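You operate a simulated robot arm through the tools that you are given. There is no shell and no other tool.

Carry out the task below with a simulated robot arm. There is one attempt and no reset: what you move stays moved.

JOB
Strip the practice corner: pegs to the peg stand, blocks into their box.
Fine: stand each peg in the peg stand before its block goes into the block box; then wipe the dust off the practice came's bed with the pink pad and put the pad back. Set down upright: pink pad. What is to be rubbed or washed off counts as gone when no trace of it is left.

Only the result counts: the job must be done as asked and must still hold three seconds after the hand-in. Knocking over, shifting, dropping, spilling or breaking anything else fails it.

ROBOT AND FRAMES
A 6-joint arm with a two-finger gripper, fixed in place. Base frame: the origin is on the floor under the middle of its stand, x ahead of it, y to its left, z up. Lengths are in mm, angles in degrees, forces in N, time in s.
It reaches about 1572 mm from its shoulder. Its first joint turns from -166.0 to 166.0 degrees. Payload 2.45 kg.
The tool frame sits at the grasp point between the pads (the TCP): z along the fingers, y along the line on which they close. The tips reach 20 mm beyond it. The gripper opens to 140 mm; its body begins 168 mm behind the TCP.
Orientation is that of the tool frame in the base frame, as [roll, pitch, yaw] about the fixed x, y, z axes, in that order (R = Rz(yaw) Ry(pitch) Rx(roll)). With the fingers straight down and closing along the base's y, the tool's x points along the base's -x, its y along +y and its z along -z.

CONTROLS
- The arm moves only by the tool jog_arm. Its argument "rows" is text: rows parted by semicolons, each of 6 numbers parted by spaces: the shift along the base's x, y, z in units of 300 mm (1.0 is 300 mm), then the turn, a rotation vector about the base's x, y, z in units of 180 degrees (1.0 is 180 degrees). In form: tx ty tz rx ry rz; .... A call has 1 to 20 rows; each row is the pose to reach, as a shift and turn from the pose commanded when the call began. "grip" is the opening in per cent of the stroke, from 0 (shut) to 100 (fully open), set as the call begins (left out, the last holds). A call with a number of a shift or a turn outside -1 to 1 is refused whole. Each row takes 0.2 s and may step no farther than 50 mm and 8.6 degrees from the row before; otherwise, or with a gripper value out of range, the whole call is refused. A pose out of reach is approached as far as the arm can. The call stops where the force on the tool passes 90 N (or 10 N more than at its start, if that is more) or the arm is blocked; 0.2 s more then pass. Each finger travels about 45 mm/s and halts on what it meets, pressing with about 42 N; the grip force reading is that of the motor and also rises with nothing between the fingers. The clock runs only during rows and for 0.2 s after the last one: add rows that repeat a pose to give the fingers time. It gives the time, the measured TCP pose, the force on the tool (base axes), the opening and the grip force at its end, in the units of the frame above (readings bear some noise), with the torque about the TCP (base axes, N m) and any sound that the robot's microphone picked up, and new pictures: "pictures" is both (left out), scene, wrist or none.
- Cameras (640 x 400 px; columns grow to the right, rows downward): "scene" is fixed at [401, 650.3, 1502.5]; the picture's right is [-0.71, -0.71, 0.00], its down [-0.49, 0.49, -0.73] and it looks along [0.51, -0.51, -0.69] (base axes); focal length 355 px, centre (320, 200). "wrist" rides on the gripper at [78, 11, -209] in the tool frame; the picture's right is [-0.14, 0.99, 0.00], its down [-0.92, -0.13, -0.37] and it looks along [-0.37, -0.05, 0.93] (tool axes); focal length 280 px, centre (320, 200). There is no depth. A picture from a camera that has moved, and an enlarged one, comes with that camera's place and axes in the base frame and with its lens.
- zoom(camera, box): a new picture of the part [left, top, right, bottom] of that camera's present view, enlarged. No time passes.
- sign_off(): hands the job in; it is judged then, once.

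Places have to be worked out from the pictures, the camera data and where the tool is seen. Open the gripper and draw the arm clear of the work before you hand the job in, unless the task says otherwise.

The tools are called after ">>>" by a JSON object that holds its "api" and its "payload". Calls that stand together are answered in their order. jog_arm: Moves the arm, as the interface text tells. Its arguments: {"type":"object","properties":{"rows":{"type":"string"},"grip":{"type":"number"},"pictures":{"type":"string","enum":["both","scene","wrist","none"]}},"required":["rows"]} The other tools are called the same way: zoom (camera, box) takes an enlarged picture of a part of a camera's view; sign_off () hands the job in.

At the start:

```text
time: 0.0
eef_pos: [625.5, 204.6, 1213.0]
tcp_rot: [-180.0, 0.0, 179.9]
contact_force: [-0.3, 0.1, -0.7]
ft_torque: [-0.02, 0.0, 0.03]
gripper_width: 139.7
finger_force: 0.1
```

scene: 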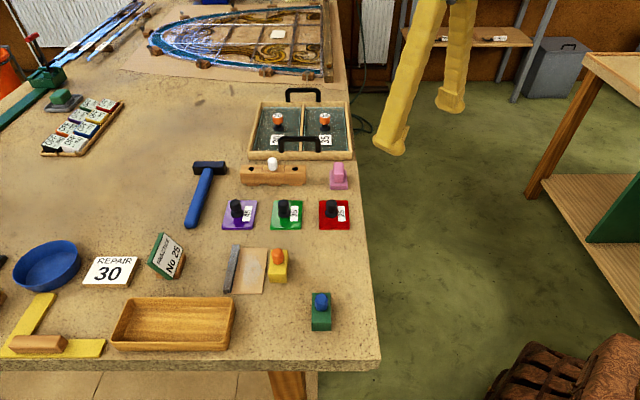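
wrist: 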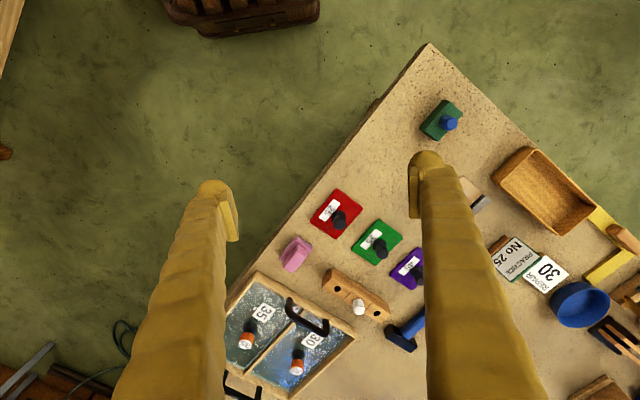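

I begin by enlarging the work area in both cameras to identify the pegs, blocks, stand, box and the came.

>>> {"api": "zoom", "payload": {"camera": "scene", "box": [200, 220, 380, 340]}}

>>> {"api": "zoom", "payload": {"camera": "scene", "box": [200, 140, 380, 240]}}

>>> {"api": "zoom", "payload": {"camera": "scene", "box": [0, 220, 240, 370]}}

>>> {"api": "zoom", "payload": {"camera": "scene", "box": [220, 70, 380, 170]}}

>>> {"api": "zoom", "payload": {"camera": "wrist", "box": [400, 80, 640, 230]}}

>>> {"api": "zoom", "payload": {"camera": "wrist", "box": [220, 160, 460, 310]}}

```text
3.33 times, centred on (290, 280) of scene
camera zoom: at [401.0, 650.3, 1502.5], right [-0.71, -0.71, 0.0], down [-0.49, 0.49, -0.73], along [0.51, -0.51, -0.69], focal length 1184 px, centre (420, -67)
```

zoom: 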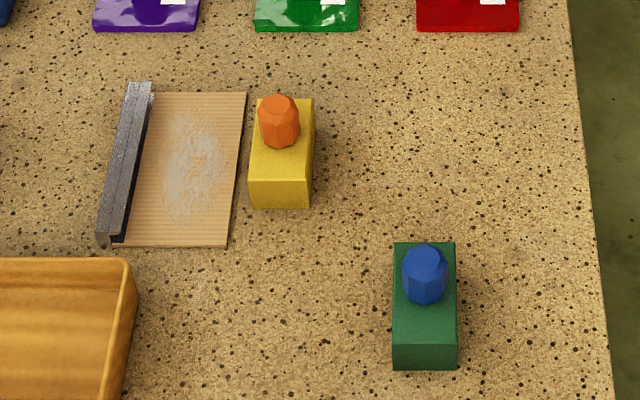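

```text
3.56 times, centred on (290, 190) of scene
camera zoom: at [401.0, 650.3, 1502.5], right [-0.71, -0.71, 0.0], down [-0.49, 0.49, -0.73], along [0.51, -0.51, -0.69], focal length 1263 px, centre (427, 236)
```

zoom: 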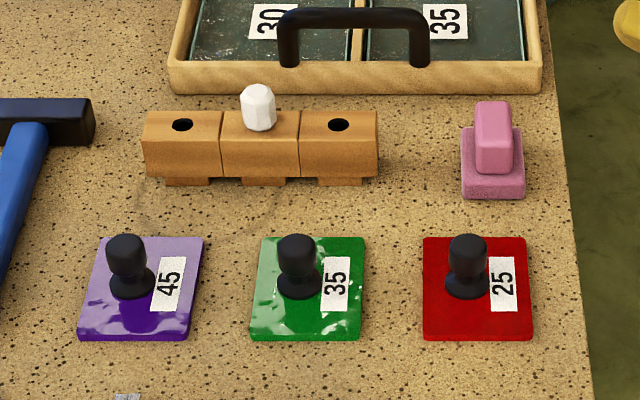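

```text
2.67 times, centred on (120, 295) of scene
camera zoom: at [401.0, 650.3, 1502.5], right [-0.71, -0.71, 0.0], down [-0.49, 0.49, -0.73], along [0.51, -0.51, -0.69], focal length 947 px, centre (853, -53)
```

zoom: 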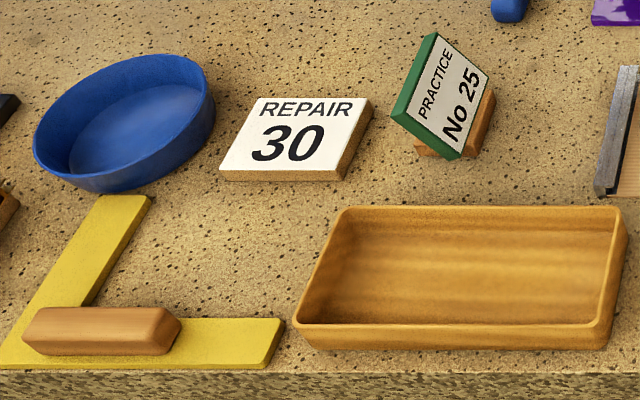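

```text
4.00 times, centred on (300, 120) of scene
camera zoom: at [401.0, 650.3, 1502.5], right [-0.71, -0.71, 0.0], down [-0.49, 0.49, -0.73], along [0.51, -0.51, -0.69], focal length 1420 px, centre (400, 520)
```

zoom: 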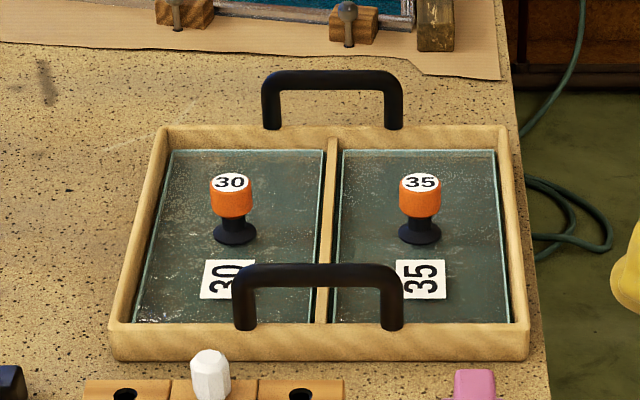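

```text
2.67 times, centred on (520, 155) of wrist
camera zoom: at [548.0, 215.5, 1421.3], right [0.14, 0.99, 0.0], down [0.92, -0.13, 0.37], along [0.37, -0.05, -0.93], focal length 748 px, centre (-213, 320)
```

zoom: 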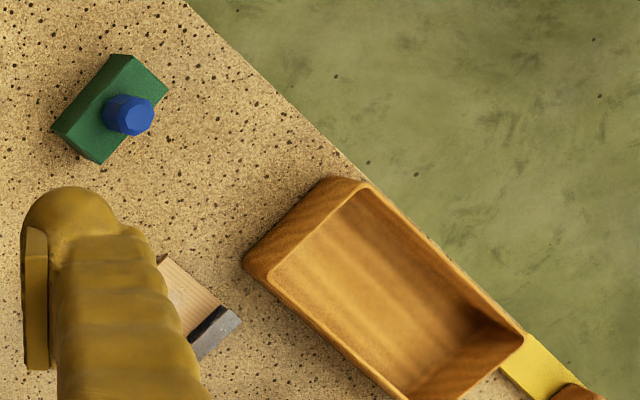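

```text
2.67 times, centred on (340, 235) of wrist
camera zoom: at [548.0, 215.5, 1421.3], right [0.14, 0.99, 0.0], down [0.92, -0.13, 0.37], along [0.37, -0.05, -0.93], focal length 748 px, centre (267, 107)
```

zoom: 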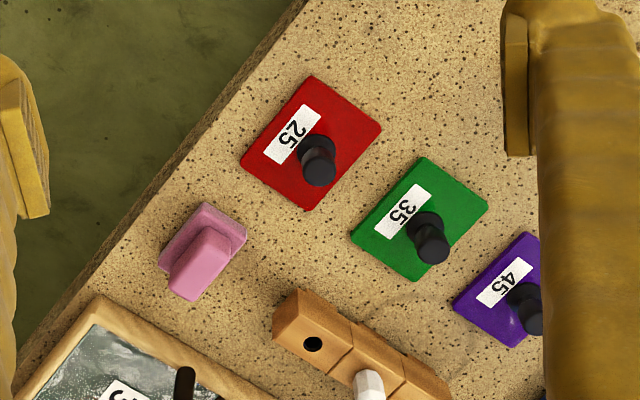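

The scene camera and the wrist camera together put the bench top near z ≈ 896. The green block with the blue peg is near (633, 414), and the yellow block and the dusty bed lie further along the bench, which is turned 45° to the base. I move above the green block at a safe height and turn the hand to the bench's axes for a closer look.

>>> {"api": "jog_arm", "payload": {"rows": "0.004 0.116 -0.05 0 0 -0.0417; 0.008 0.232 -0.1 0 0 -0.0833; 0.0125 0.348 -0.15 0 0 -0.125; 0.017 0.465 -0.2 0 0 -0.1667; 0.021 0.58 -0.25 0 0 -0.2083; 0.025 0.698 -0.3 0 0 -0.25; 0.025 0.698 -0.3 0 0 -0.25", "grip": 100}}

```text
time: 1.6
eef_pos: [634.1, 414.2, 1122.3]
tcp_rot: [180.0, 0.1, 134.9]
contact_force: [0.1, 0.0, 0.6]
ft_torque: [-0.01, -0.03, -0.04]
gripper_width: 139.9
finger_force: 0.0
camera wrist: at [585.7, 477.7, 1330.8], right [0.8, 0.6, 0.0], down [0.56, -0.74, 0.37], along [0.22, -0.29, -0.93], focal length 280 px, centre (320, 200)
```

scene: 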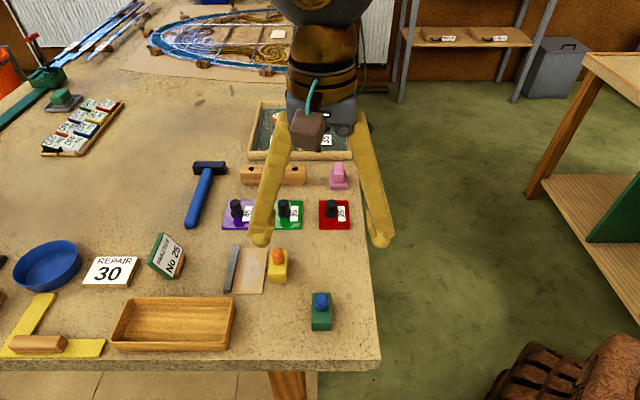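
wrist: 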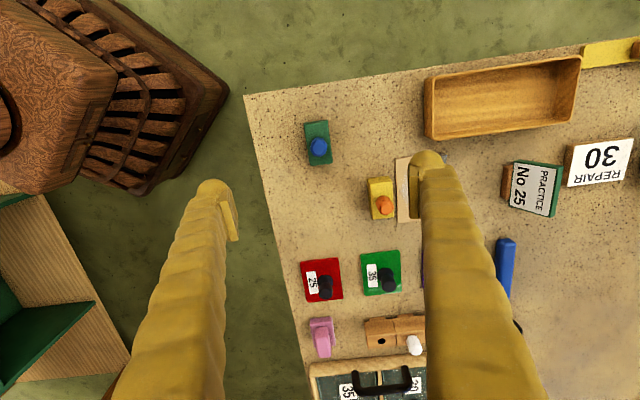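

The green block lies right below the hand, as worked out. I enlarge the wrist view to measure the objects.

>>> {"api": "zoom", "payload": {"camera": "wrist", "box": [240, 90, 440, 215]}}

>>> {"api": "zoom", "payload": {"camera": "wrist", "box": [280, 240, 440, 340]}}

>>> {"api": "zoom", "payload": {"camera": "wrist", "box": [400, 30, 640, 180]}}

>>> {"api": "zoom", "payload": {"camera": "scene", "box": [210, 225, 350, 345]}}

```text
3.20 times, centred on (340, 152) of wrist
camera zoom: at [585.7, 477.7, 1330.8], right [0.8, 0.6, 0.0], down [0.56, -0.74, 0.37], along [0.22, -0.29, -0.93], focal length 897 px, centre (256, 352)
```

zoom: 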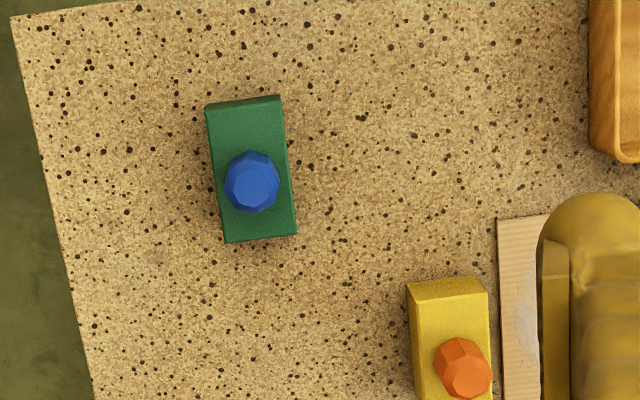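

```text
4.00 times, centred on (360, 290) of wrist
camera zoom: at [585.7, 477.7, 1330.8], right [0.8, 0.6, 0.0], down [0.56, -0.74, 0.37], along [0.22, -0.29, -0.93], focal length 1122 px, centre (160, -160)
```

zoom: 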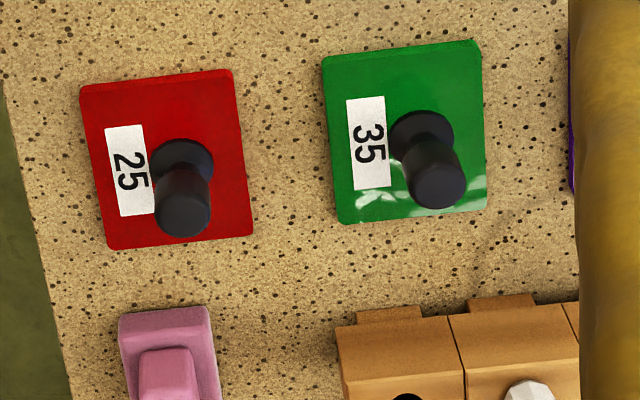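

```text
2.67 times, centred on (520, 105) of wrist
camera zoom: at [585.7, 477.7, 1330.8], right [0.8, 0.6, 0.0], down [0.56, -0.74, 0.37], along [0.22, -0.29, -0.93], focal length 748 px, centre (-213, 453)
```

zoom: 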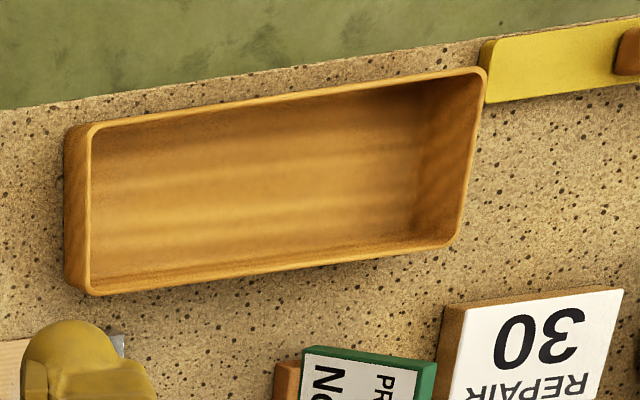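

```text
3.33 times, centred on (280, 285) of scene
camera zoom: at [401.0, 650.3, 1502.5], right [-0.71, -0.71, 0.0], down [-0.49, 0.49, -0.73], along [0.51, -0.51, -0.69], focal length 1184 px, centre (453, -83)
```

zoom: 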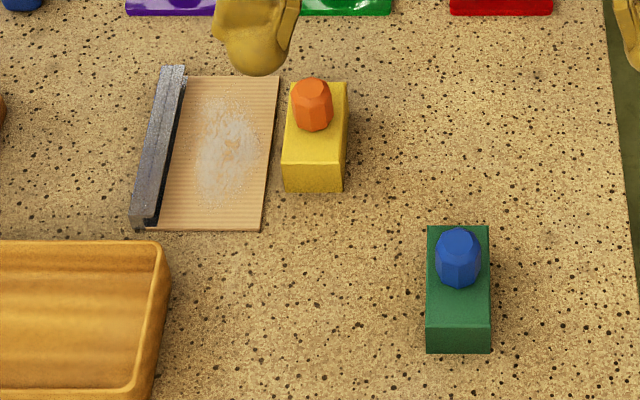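

The blue peg stands at the middle of the green block, about (632, 415), with its head roughly 24 mm wide and its top near z 960. Before moving anything I look at the peg stand and the pink pad from closer.

>>> {"api": "jog_arm", "payload": {"rows": "0.113 -0.078 0 0 0 0; 0.226 -0.157 0 0 0 0; 0.339 -0.235 0 0 0 0; 0.452 -0.313 0 0 0 0; 0.565 -0.392 0 0 0 0; 0.678 -0.47 0 0 0 0; 0.79 -0.549 0 0 0 0; 0.903 -0.627 0 0 0 0; 0.903 -0.627 0 0 0 0"}}

```text
time: 3.6
eef_pos: [906.6, 227.5, 1121.4]
tcp_rot: [179.9, 0.1, 135.0]
contact_force: [-0.3, -0.5, -0.3]
ft_torque: [-0.02, 0.0, 0.0]
gripper_width: 140.2
finger_force: 0.0
camera wrist: at [858.5, 290.5, 1330.7], right [0.8, 0.6, 0.0], down [0.56, -0.74, 0.37], along [0.22, -0.29, -0.93], focal length 280 px, centre (320, 200)
```

scene: 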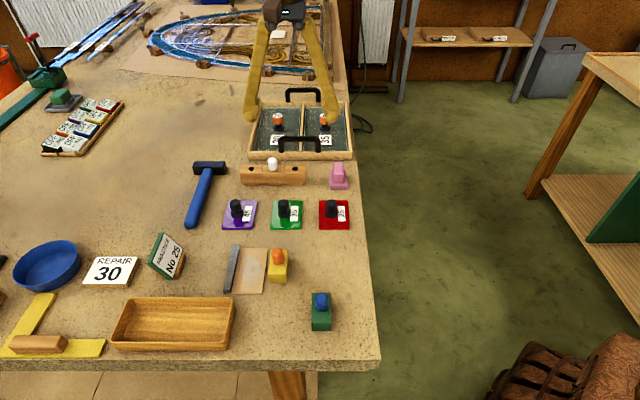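
wrist: 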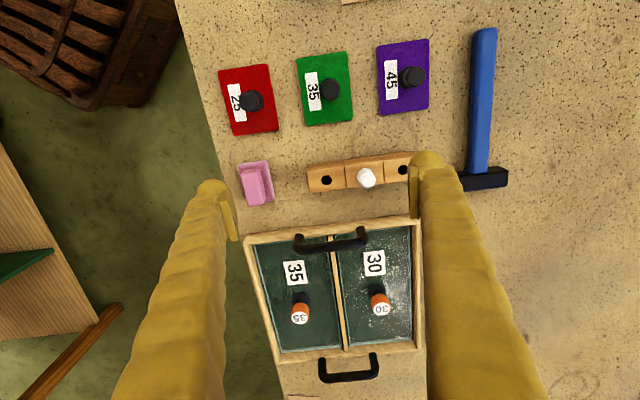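

The stand and the pad are in clear view between the fingers. I enlarge them to measure the holes.

>>> {"api": "zoom", "payload": {"camera": "wrist", "box": [300, 140, 420, 215]}}

>>> {"api": "zoom", "payload": {"camera": "wrist", "box": [220, 150, 300, 220]}}

>>> {"api": "zoom", "payload": {"camera": "scene", "box": [230, 145, 360, 205]}}

```text
5.33 times, centred on (360, 178) of wrist
camera zoom: at [858.5, 290.5, 1330.7], right [0.8, 0.6, 0.0], down [0.56, -0.74, 0.37], along [0.22, -0.29, -0.93], focal length 1495 px, centre (107, 320)
```

zoom: 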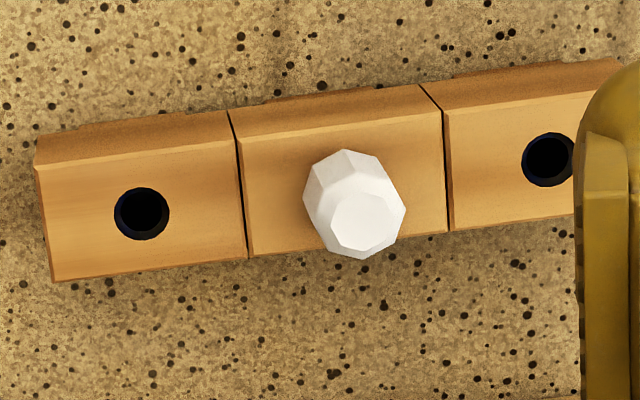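

```text
5.71 times, centred on (260, 185) of wrist
camera zoom: at [858.5, 290.5, 1330.7], right [0.8, 0.6, 0.0], down [0.56, -0.74, 0.37], along [0.22, -0.29, -0.93], focal length 1602 px, centre (663, 286)
```

zoom: 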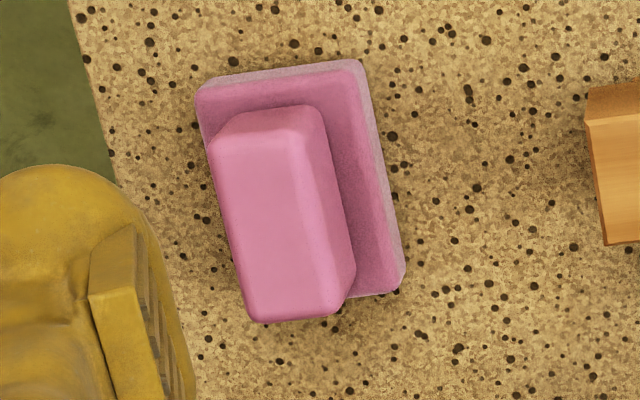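

```text
4.92 times, centred on (295, 175) of scene
camera zoom: at [401.0, 650.3, 1502.5], right [-0.71, -0.71, 0.0], down [-0.49, 0.49, -0.73], along [0.51, -0.51, -0.69], focal length 1748 px, centre (443, 323)
```

zoom: 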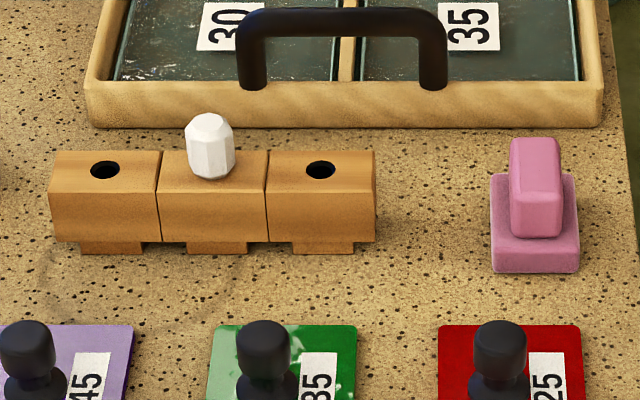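

Triangulating puts the stand's holes near (940, 199) and (1017, 276) with its top around z 947. I check the bench height with another pair of points on the red plate before going down.

>>> {"api": "zoom", "payload": {"camera": "wrist", "box": [200, 50, 300, 145]}}

>>> {"api": "zoom", "payload": {"camera": "scene", "box": [300, 180, 380, 240]}}

>>> {"api": "zoom", "payload": {"camera": "scene", "box": [290, 280, 370, 340]}}

>>> {"api": "zoom", "payload": {"camera": "scene", "box": [220, 235, 310, 305]}}

```text
4.21 times, centred on (250, 98) of wrist
camera zoom: at [858.5, 290.5, 1330.7], right [0.8, 0.6, 0.0], down [0.56, -0.74, 0.37], along [0.22, -0.29, -0.93], focal length 1181 px, centre (615, 632)
```

zoom: 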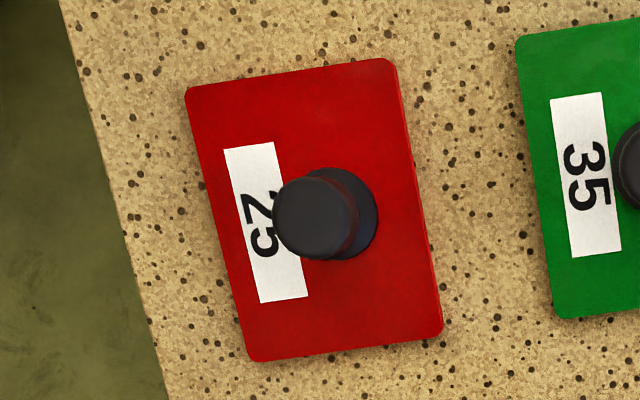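

```text
6.67 times, centred on (340, 210) of scene
camera zoom: at [401.0, 650.3, 1502.5], right [-0.71, -0.71, 0.0], down [-0.49, 0.49, -0.73], along [0.51, -0.51, -0.69], focal length 2368 px, centre (187, 133)
```

zoom: 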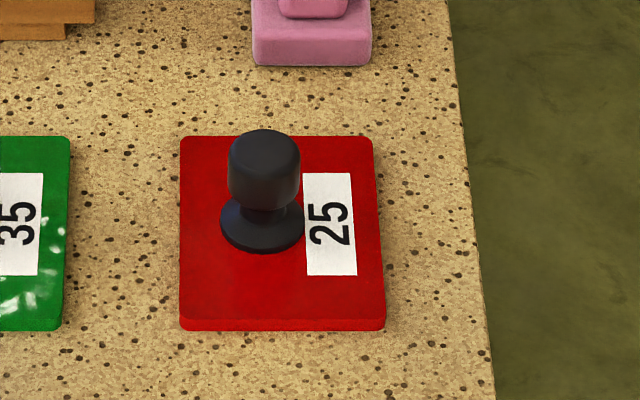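

```text
6.67 times, centred on (330, 310) of scene
camera zoom: at [401.0, 650.3, 1502.5], right [-0.71, -0.71, 0.0], down [-0.49, 0.49, -0.73], along [0.51, -0.51, -0.69], focal length 2368 px, centre (253, -533)
```

zoom: 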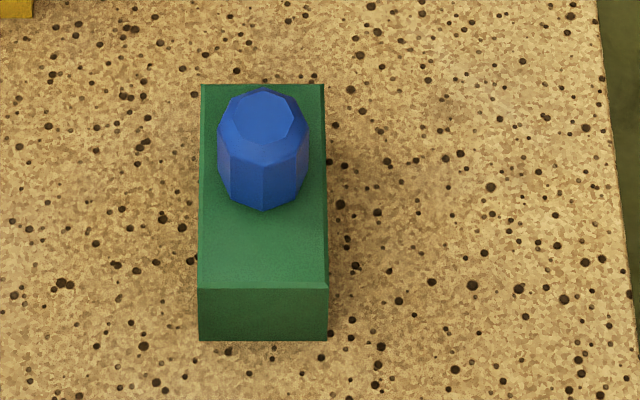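

```text
5.71 times, centred on (265, 270) of scene
camera zoom: at [401.0, 650.3, 1502.5], right [-0.71, -0.71, 0.0], down [-0.49, 0.49, -0.73], along [0.51, -0.51, -0.69], focal length 2029 px, centre (634, -200)
```

zoom: 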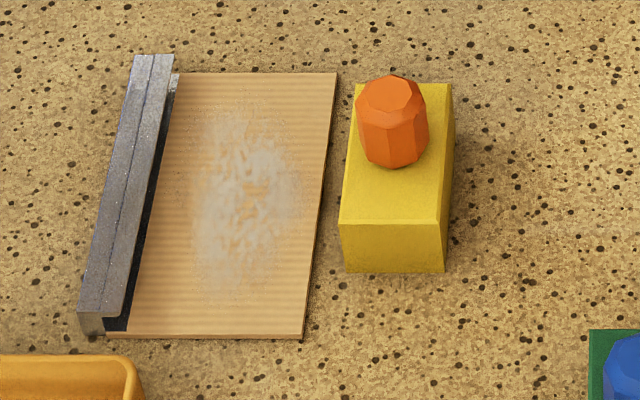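

The red plate gives a bench top of about z 902, so the green block spans about 902–930 and the blue peg's head about 930–964, at (630, 417). I turn the hand to close along the bench's depth, so the fingers will clear the white peg at the stand, and go above the blue peg.

>>> {"api": "jog_arm", "payload": {"rows": "-0.0767 0.0526 -0.0167 0 0 0.0417; -0.1533 0.1052 -0.0333 0 0 0.0833; -0.23 0.1578 -0.05 0 0 0.125; -0.3067 0.2103 -0.0667 0 0 0.1667; -0.3833 0.2629 -0.0833 0 0 0.2083; -0.46 0.3155 -0.1 0 0 0.25; -0.5367 0.3681 -0.1167 0 0 0.2917; -0.6133 0.4207 -0.1333 0 0 0.3333; -0.69 0.4733 -0.15 0 0 0.375; -0.7667 0.5258 -0.1667 0 0 0.4167; -0.8433 0.5784 -0.1833 0 0 0.4583; -0.92 0.631 -0.2 0 0 0.5; -0.92 0.631 -0.2 0 0 0.5"}}

```text
time: 6.4
eef_pos: [628.2, 415.8, 1061.9]
tcp_rot: [-179.9, 0.1, -134.9]
contact_force: [-0.6, -0.9, 0.7]
ft_torque: [-0.02, 0.0, 0.03]
gripper_width: 140.0
finger_force: 0.0
camera wrist: at [565.3, 367.5, 1270.9], right [-0.6, 0.8, 0.0], down [0.74, 0.56, 0.37], along [0.29, 0.22, -0.93], focal length 280 px, centre (320, 200)
```

scene: 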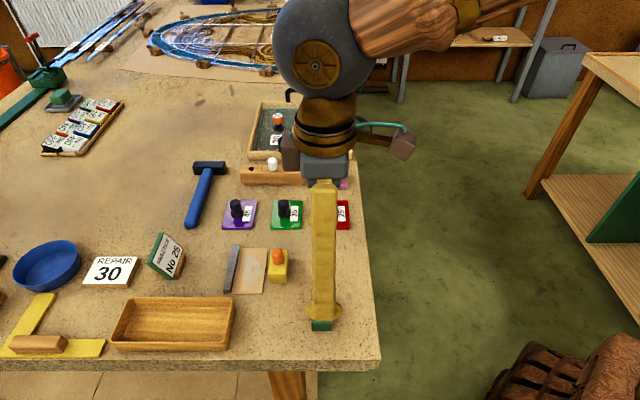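
wrist: 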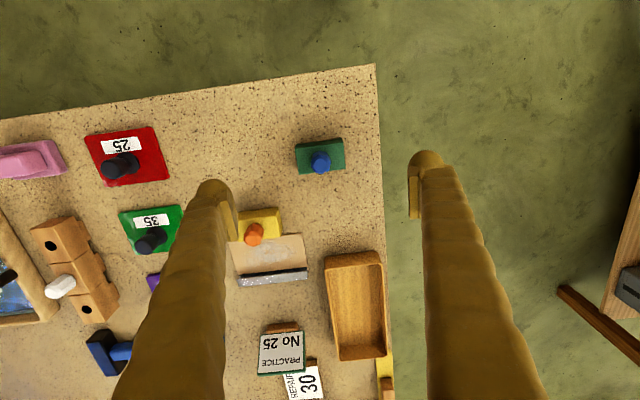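

I enlarge the view of the blue peg between the fingers to check the alignment before going down.

>>> {"api": "zoom", "payload": {"camera": "wrist", "box": [270, 110, 390, 190]}}

>>> {"api": "zoom", "payload": {"camera": "wrist", "box": [300, 230, 420, 380]}}

>>> {"api": "zoom", "payload": {"camera": "scene", "box": [280, 270, 370, 340]}}

```text
5.00 times, centred on (330, 150) of wrist
camera zoom: at [565.3, 367.5, 1270.9], right [-0.6, 0.8, 0.0], down [0.74, 0.56, 0.37], along [0.29, 0.22, -0.93], focal length 1402 px, centre (270, 450)
```

zoom: 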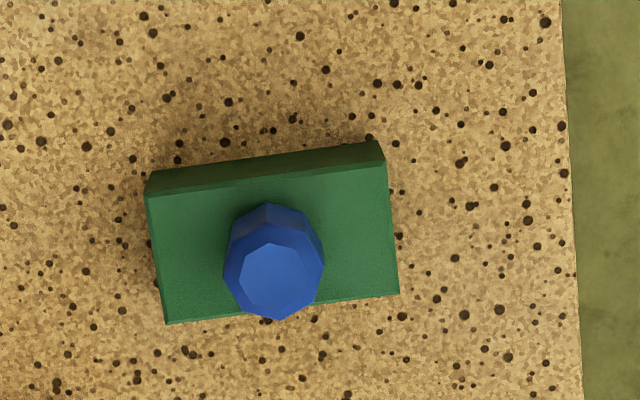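

```text
2.67 times, centred on (360, 305) of wrist
camera zoom: at [565.3, 367.5, 1270.9], right [-0.6, 0.8, 0.0], down [0.74, 0.56, 0.37], along [0.29, 0.22, -0.93], focal length 748 px, centre (213, -80)
```

zoom: 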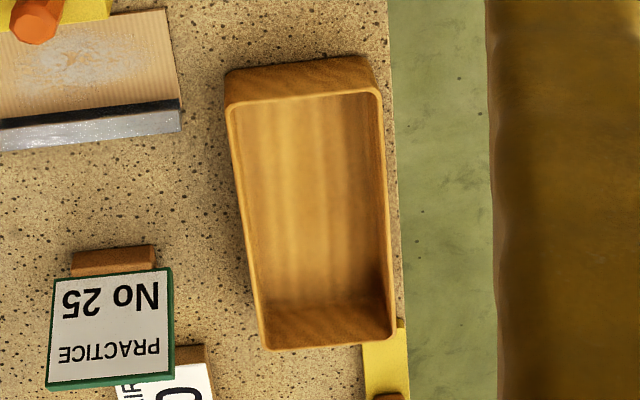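

```text
5.71 times, centred on (325, 305) of scene
camera zoom: at [401.0, 650.3, 1502.5], right [-0.71, -0.71, 0.0], down [-0.49, 0.49, -0.73], along [0.51, -0.51, -0.69], focal length 2029 px, centre (291, -400)
```

zoom: 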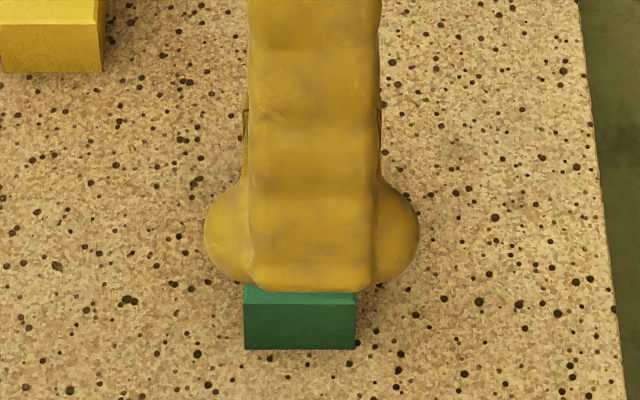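

Both views agree on the peg's axis at about (630, 417). I go down over it to just above the block's top and take a look.

>>> {"api": "jog_arm", "payload": {"rows": "0.007 0.005 -0.1 0 0 0; 0.007 0.005 -0.2 0 0 0; 0.007 0.005 -0.28 0 0 0; 0.007 0.005 -0.325 0 0 0; 0.007 0.005 -0.352 0 0 0; 0.007 0.005 -0.352 0 0 0", "grip": 50}}

```text
time: 7.8
eef_pos: [630.1, 416.2, 956.9]
tcp_rot: [179.9, -0.1, -134.9]
contact_force: [0.8, 0.9, 0.7]
ft_torque: [0.0, 0.05, -0.01]
gripper_width: 69.8
finger_force: 0.3
camera wrist: at [567.8, 369.3, 1165.1], right [-0.6, 0.8, 0.0], down [0.74, 0.56, 0.37], along [0.29, 0.22, -0.93], focal length 280 px, centre (320, 200)
```

scene: 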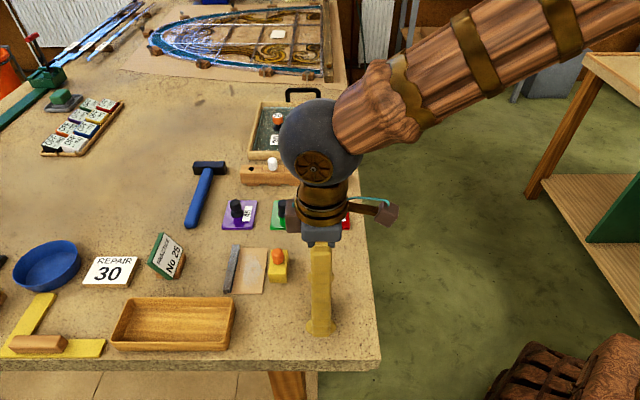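
wrist: 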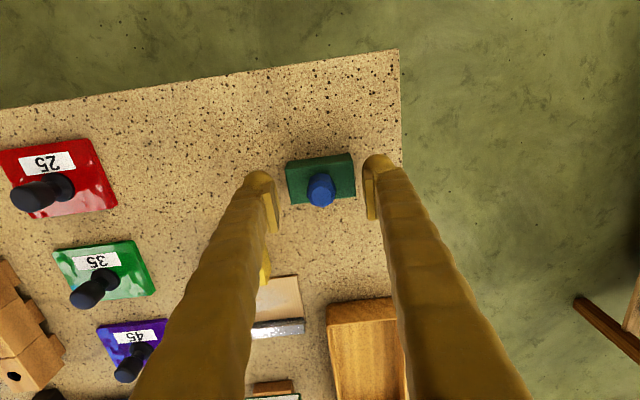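

>>> {"api": "zoom", "payload": {"camera": "wrist", "box": [240, 130, 400, 230]}}

```text
4.00 times, centred on (320, 180) of wrist
camera zoom: at [567.8, 369.3, 1165.1], right [-0.6, 0.8, 0.0], down [0.74, 0.56, 0.37], along [0.29, 0.22, -0.93], focal length 1122 px, centre (320, 280)
```

zoom: 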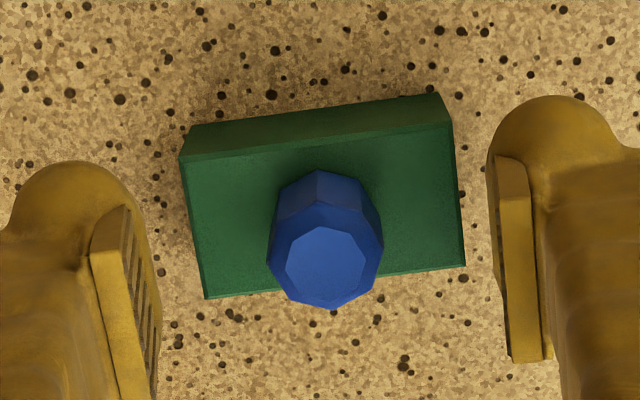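

The peg is centred between the fingers. I close on it.

>>> {"api": "jog_arm", "payload": {"rows": "0 0 0 0 0 0; 0 0 0 0 0 0; 0 0 0 0 0 0; 0 0 0 0 0 0; 0 0 0 0 0 0", "grip": 0}}

```text
time: 9.0
eef_pos: [630.5, 416.6, 956.8]
tcp_rot: [179.9, 0.0, -135.0]
contact_force: [-13.5, 13.9, -1.7]
ft_torque: [0.22, 0.18, -0.02]
gripper_width: 20.5
finger_force: 41.9
camera wrist: at [567.5, 369.7, 1165.2], right [-0.6, 0.8, 0.0], down [0.74, 0.56, 0.37], along [0.29, 0.22, -0.93], focal length 280 px, centre (320, 200)
```

scene: 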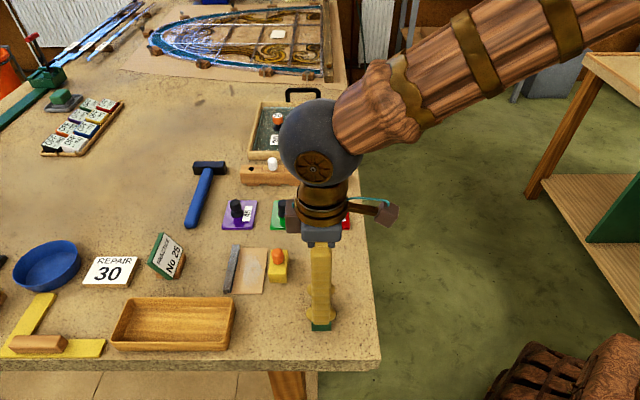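
wrist: 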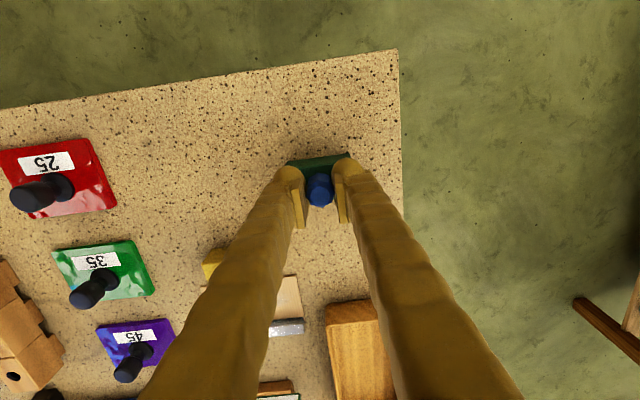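

The peg is gripped at 20.5 mm with a side load of about 19 N along the bench's depth, so I ease 1 mm that way and then lift straight up.

>>> {"api": "jog_arm", "payload": {"rows": "-0.003 0.003 0 0 0 0; -0.003 0.003 0.02 0 0 0; -0.003 0.003 0.06 0 0 0; -0.003 0.003 0.12 0 0 0; -0.003 0.003 0.2 0 0 0; -0.003 0.003 0.3 0 0 0; -0.003 0.003 0.3 0 0 0"}}

```text
time: 10.6
eef_pos: [630.1, 417.5, 1047.5]
tcp_rot: [-180.0, 0.0, -135.1]
contact_force: [0.9, 0.0, -0.4]
ft_torque: [-0.03, 0.02, 0.02]
gripper_width: 20.1
finger_force: 42.2
camera wrist: at [567.3, 369.9, 1256.1], right [-0.6, 0.8, 0.0], down [0.74, 0.56, 0.37], along [0.29, 0.22, -0.93], focal length 280 px, centre (320, 200)
```

scene: 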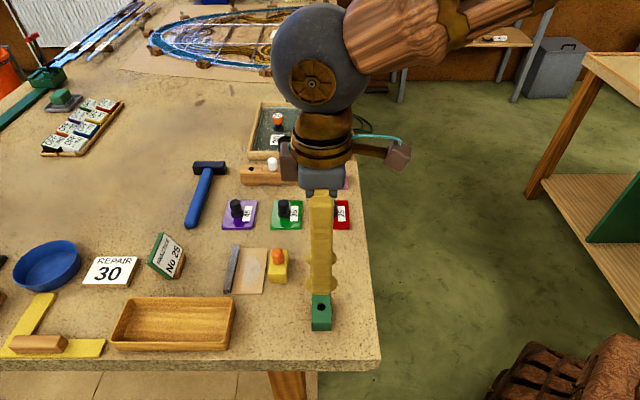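
wrist: 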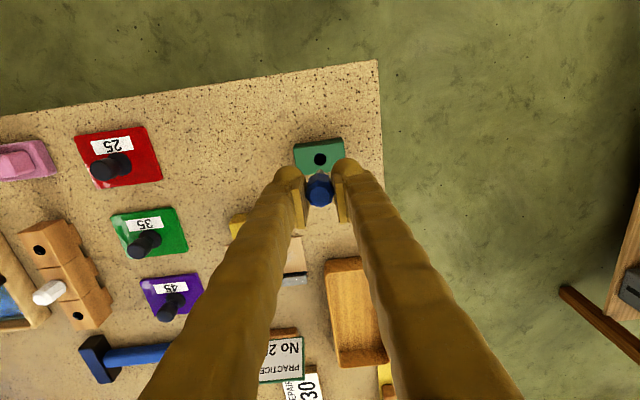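

The peg came out and the hole in the green block is visible. I check how the peg sits in the hand.

>>> {"api": "zoom", "payload": {"camera": "wrist", "box": [260, 120, 380, 220]}}

>>> {"api": "zoom", "payload": {"camera": "scene", "box": [280, 250, 370, 340]}}

>>> {"api": "zoom", "payload": {"camera": "wrist", "box": [10, 200, 130, 340]}}

```text
4.00 times, centred on (320, 170) of wrist
camera zoom: at [567.3, 369.9, 1256.1], right [-0.6, 0.8, 0.0], down [0.74, 0.56, 0.37], along [0.29, 0.22, -0.93], focal length 1122 px, centre (320, 320)
```

zoom: 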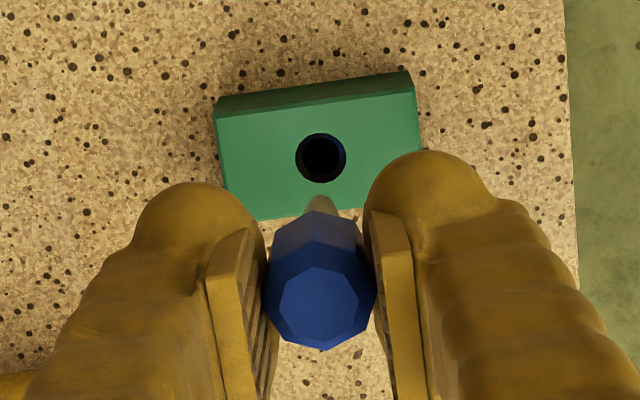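

```text
4.44 times, centred on (325, 295) of scene
camera zoom: at [401.0, 650.3, 1502.5], right [-0.71, -0.71, 0.0], down [-0.49, 0.49, -0.73], along [0.51, -0.51, -0.69], focal length 1578 px, centre (298, -222)
```

zoom: 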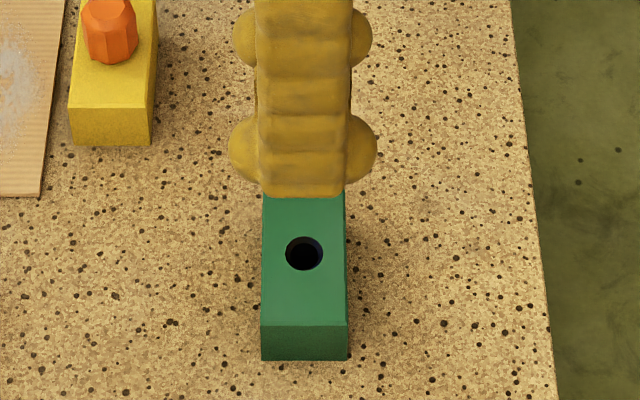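

```text
2.86 times, centred on (70, 270) of wrist
camera zoom: at [567.3, 369.9, 1256.1], right [-0.6, 0.8, 0.0], down [0.74, 0.56, 0.37], along [0.29, 0.22, -0.93], focal length 801 px, centre (1034, 0)
```

zoom: 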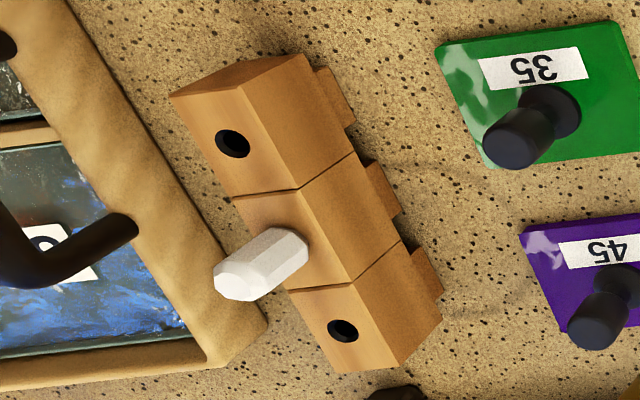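

The peg hangs straight in the hand. In this view the block's hole below it appears at pixel (320.3, 159.3) with a 91 mm lift, which I'll use as my alignment mark at the stand. I carry it toward the far empty hole.

>>> {"api": "jog_arm", "payload": {"rows": "0 0 0.1 0 0 0; 0.1357 -0.05 0.2 0 0 0; 0.2714 -0.1 0.2 0 0 0; 0.4071 -0.15 0.2 0 0 0; 0.5429 -0.2 0.2 0 0 0; 0.6786 -0.25 0.2 0 0 0; 0.8143 -0.3 0.2 0 0 0; 0.95 -0.35 0.2 0 0 0; 0.95 -0.35 0.2 0 0 0", "pictures": "none"}}

>>> {"api": "jog_arm", "payload": {"rows": "0.114 -0.041 -0.047 0 0 0; 0.228 -0.082 -0.095 0 0 0; 0.342 -0.122 -0.143 0 0 0; 0.342 -0.122 -0.143 0 0 0; 0.342 -0.122 -0.143 0 0 0"}}

```text
refused: row 2 steps farther than a row can; nothing moved
```

```text
time: 11.8
eef_pos: [733.5, 381.0, 1005.1]
tcp_rot: [180.0, 0.1, -135.0]
contact_force: [-0.4, -0.1, -0.9]
ft_torque: [0.03, -0.05, 0.01]
gripper_width: 20.1
finger_force: 42.4
camera wrist: at [670.1, 333.2, 1212.7], right [-0.6, 0.8, 0.0], down [0.74, 0.56, 0.37], along [0.29, 0.22, -0.93], focal length 280 px, centre (320, 200)
```

scene: 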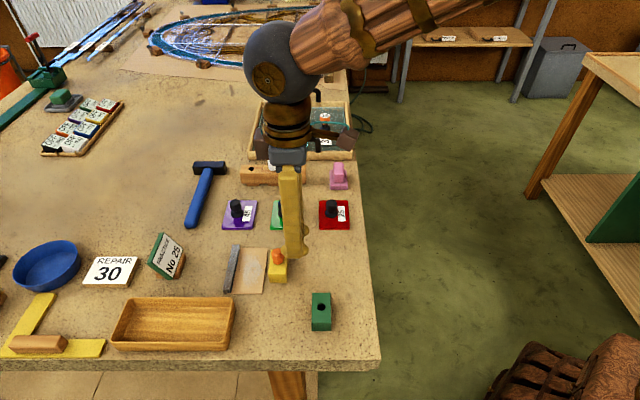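
wrist: 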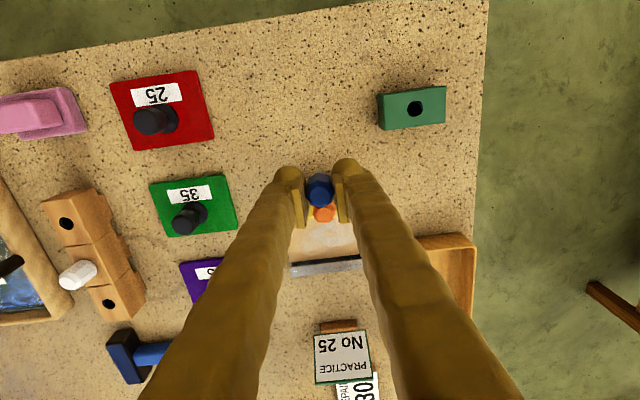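

My first leg was refused for a too-long step and only the second leg ran; nothing was touched (zero force, tips above the orange peg). I raise the hand first and then go across to above the far hole.

>>> {"api": "jog_arm", "payload": {"rows": "0 0 0.15 0 0 0; 0 0 0.3 0 0 0; 0.135 -0.05 0.3 0 0 0; 0.27 -0.1 0.3 0 0 0; 0.405 -0.15 0.3 0 0 0; 0.54 -0.2 0.3 0 0 0; 0.675 -0.25 0.3 0 0 0; 0.81 -0.3 0.3 0 0 0; 0.944 -0.35 0.3 0 0 0; 0.944 -0.35 0.198 0 0 0; 0.944 -0.35 0.198 0 0 0"}}

```text
time: 14.2
eef_pos: [1014.6, 276.7, 1064.4]
tcp_rot: [-180.0, 0.1, -135.0]
contact_force: [0.6, -0.2, -0.2]
ft_torque: [0.03, -0.03, -0.01]
gripper_width: 20.0
finger_force: 42.0
camera wrist: at [952.4, 228.4, 1272.7], right [-0.6, 0.8, 0.0], down [0.74, 0.56, 0.37], along [0.29, 0.22, -0.93], focal length 280 px, centre (320, 200)
```

scene: 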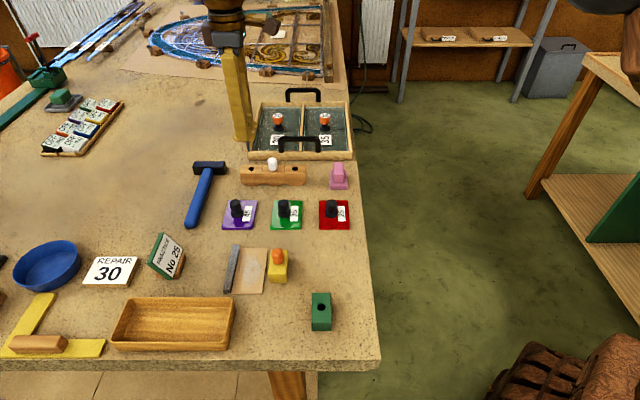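
wrist: 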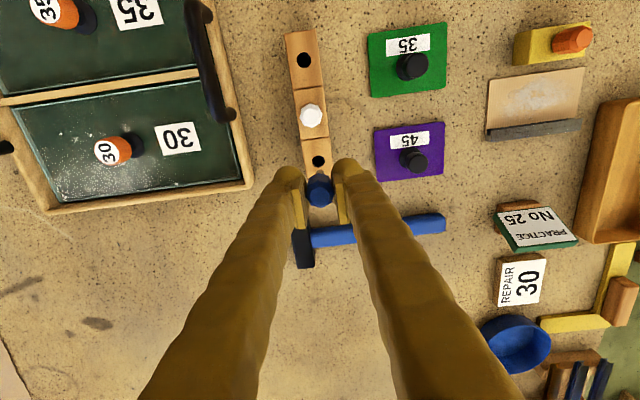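

>>> {"api": "zoom", "payload": {"camera": "wrist", "box": [260, 120, 380, 220]}}

>>> {"api": "zoom", "payload": {"camera": "scene", "box": [210, 110, 310, 200]}}

```text
4.00 times, centred on (320, 170) of wrist
camera zoom: at [952.4, 228.4, 1272.7], right [-0.6, 0.8, 0.0], down [0.74, 0.56, 0.37], along [0.29, 0.22, -0.93], focal length 1122 px, centre (320, 320)
```

zoom: 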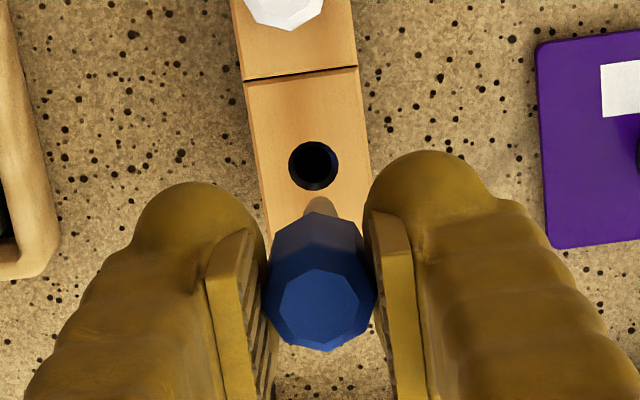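

```text
4.44 times, centred on (260, 155) of scene
camera zoom: at [401.0, 650.3, 1502.5], right [-0.71, -0.71, 0.0], down [-0.49, 0.49, -0.73], along [0.51, -0.51, -0.69], focal length 1578 px, centre (587, 400)
```

zoom: 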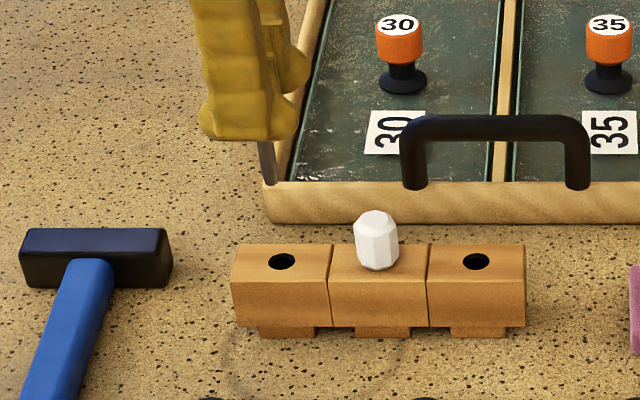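

Against my alignment mark, the hole lies about 2 mm further from the robot and 2.7 mm deeper on the bench than the peg. I correct that and go down until the peg's tip is just above the stand.

>>> {"api": "jog_arm", "payload": {"rows": "0.0113 -0.0017 0 0 0 0; 0.0113 -0.0017 -0.07 0 0 0; 0.0113 -0.0017 -0.13 0 0 0; 0.0113 -0.0017 -0.155 0 0 0; 0.0113 -0.0017 -0.155 0 0 0"}}

```text
time: 15.4
eef_pos: [1019.6, 274.1, 1017.8]
tcp_rot: [179.9, -0.1, -135.0]
contact_force: [-0.9, -0.2, 0.0]
ft_torque: [0.0, -0.01, 0.02]
gripper_width: 20.2
finger_force: 41.7
camera wrist: at [956.5, 227.9, 1225.6], right [-0.6, 0.8, 0.0], down [0.74, 0.56, 0.37], along [0.29, 0.22, -0.93], focal length 280 px, centre (320, 200)
```

scene: 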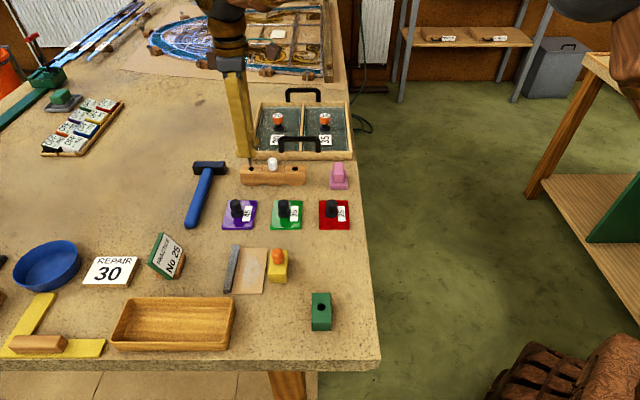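
wrist: 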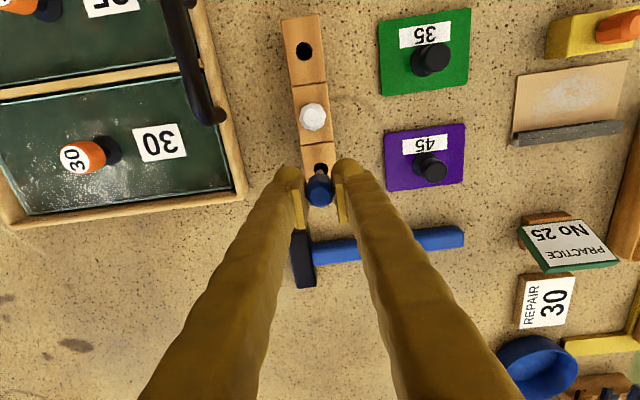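

>>> {"api": "zoom", "payload": {"camera": "wrist", "box": [270, 130, 370, 215]}}

>>> {"api": "zoom", "payload": {"camera": "scene", "box": [220, 130, 300, 195]}}

```text
4.71 times, centred on (320, 172) of wrist
camera zoom: at [956.5, 227.9, 1225.6], right [-0.6, 0.8, 0.0], down [0.74, 0.56, 0.37], along [0.29, 0.22, -0.93], focal length 1320 px, centre (320, 329)
```

zoom: 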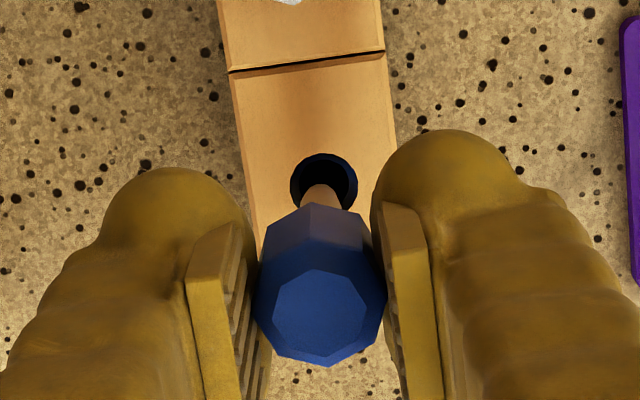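

```text
6.15 times, centred on (260, 162) of scene
camera zoom: at [401.0, 650.3, 1502.5], right [-0.71, -0.71, 0.0], down [-0.49, 0.49, -0.73], along [0.51, -0.51, -0.69], focal length 2185 px, centre (689, 431)
```

zoom: 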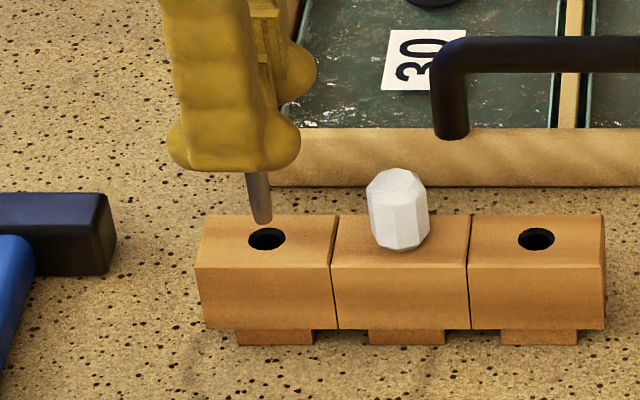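

The peg tip is about 8 mm above the stand, and the hole reads about 1 mm nearer to the robot and to the front. I correct and lower the tip into the hole's mouth.

>>> {"api": "jog_arm", "payload": {"rows": "-0.005 0.0007 0 0 0 0; -0.005 0.0007 -0.02 0 0 0; -0.005 0.0007 -0.04 0 0 0; -0.005 0.0007 -0.05 0 0 0; -0.005 0.0007 -0.05 0 0 0"}}

```text
time: 16.6
eef_pos: [1019.0, 275.0, 1001.9]
tcp_rot: [-180.0, 0.0, -134.9]
contact_force: [-0.5, 0.0, -0.5]
ft_torque: [-0.01, -0.01, 0.01]
gripper_width: 19.8
finger_force: 41.7
camera wrist: at [955.1, 227.9, 1210.4], right [-0.6, 0.8, 0.0], down [0.74, 0.56, 0.37], along [0.29, 0.22, -0.93], focal length 280 px, centre (320, 200)
```

scene: 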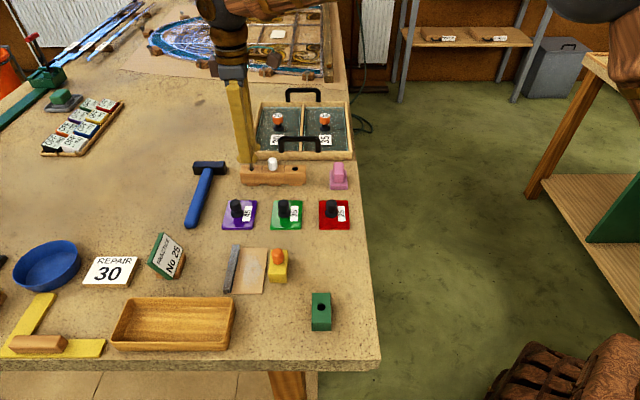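
wrist: 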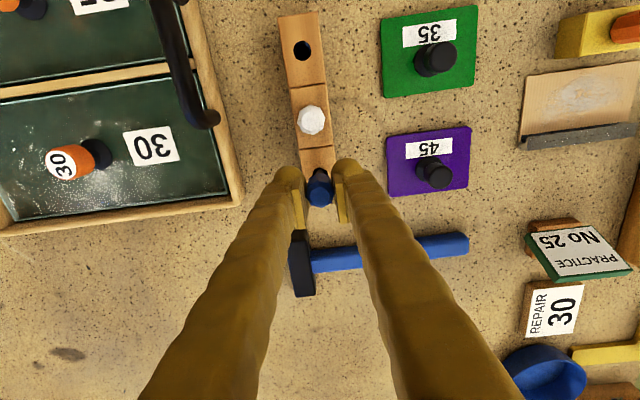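

>>> {"api": "zoom", "payload": {"camera": "wrist", "box": [270, 130, 370, 215]}}

>>> {"api": "zoom", "payload": {"camera": "scene", "box": [220, 130, 300, 195]}}

```text
4.71 times, centred on (320, 172) of wrist
camera zoom: at [955.1, 227.9, 1210.4], right [-0.6, 0.8, 0.0], down [0.74, 0.56, 0.37], along [0.29, 0.22, -0.93], focal length 1320 px, centre (320, 329)
```

zoom: 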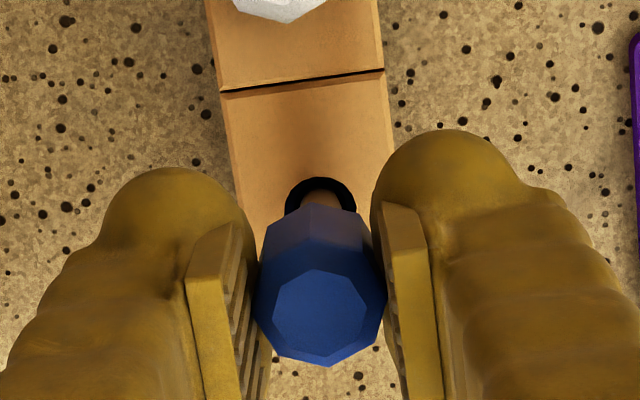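

```text
6.15 times, centred on (260, 162) of scene
camera zoom: at [401.0, 650.3, 1502.5], right [-0.71, -0.71, 0.0], down [-0.49, 0.49, -0.73], along [0.51, -0.51, -0.69], focal length 2185 px, centre (689, 431)
```

zoom: 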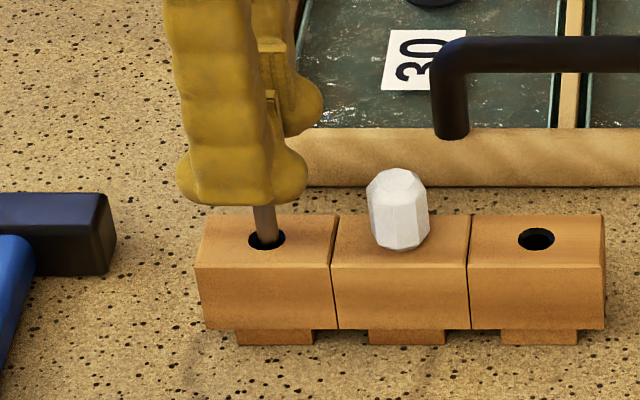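

The shank has entered the hole, centred, with no side force. I lower further in small steps watching the vertical force.

>>> {"api": "jog_arm", "payload": {"rows": "0 0 -0.02 0 0 0; 0 0 -0.04 0 0 0; 0 0 -0.06 0 0 0; 0 0 -0.075 0 0 0; 0 0 -0.075 0 0 0", "pictures": "none"}}

```text
time: 17.8
eef_pos: [1016.2, 275.9, 979.2]
tcp_rot: [-180.0, -0.1, -135.0]
contact_force: [-0.4, -0.4, -0.8]
ft_torque: [-0.01, 0.01, 0.0]
gripper_width: 20.1
finger_force: 41.6
```

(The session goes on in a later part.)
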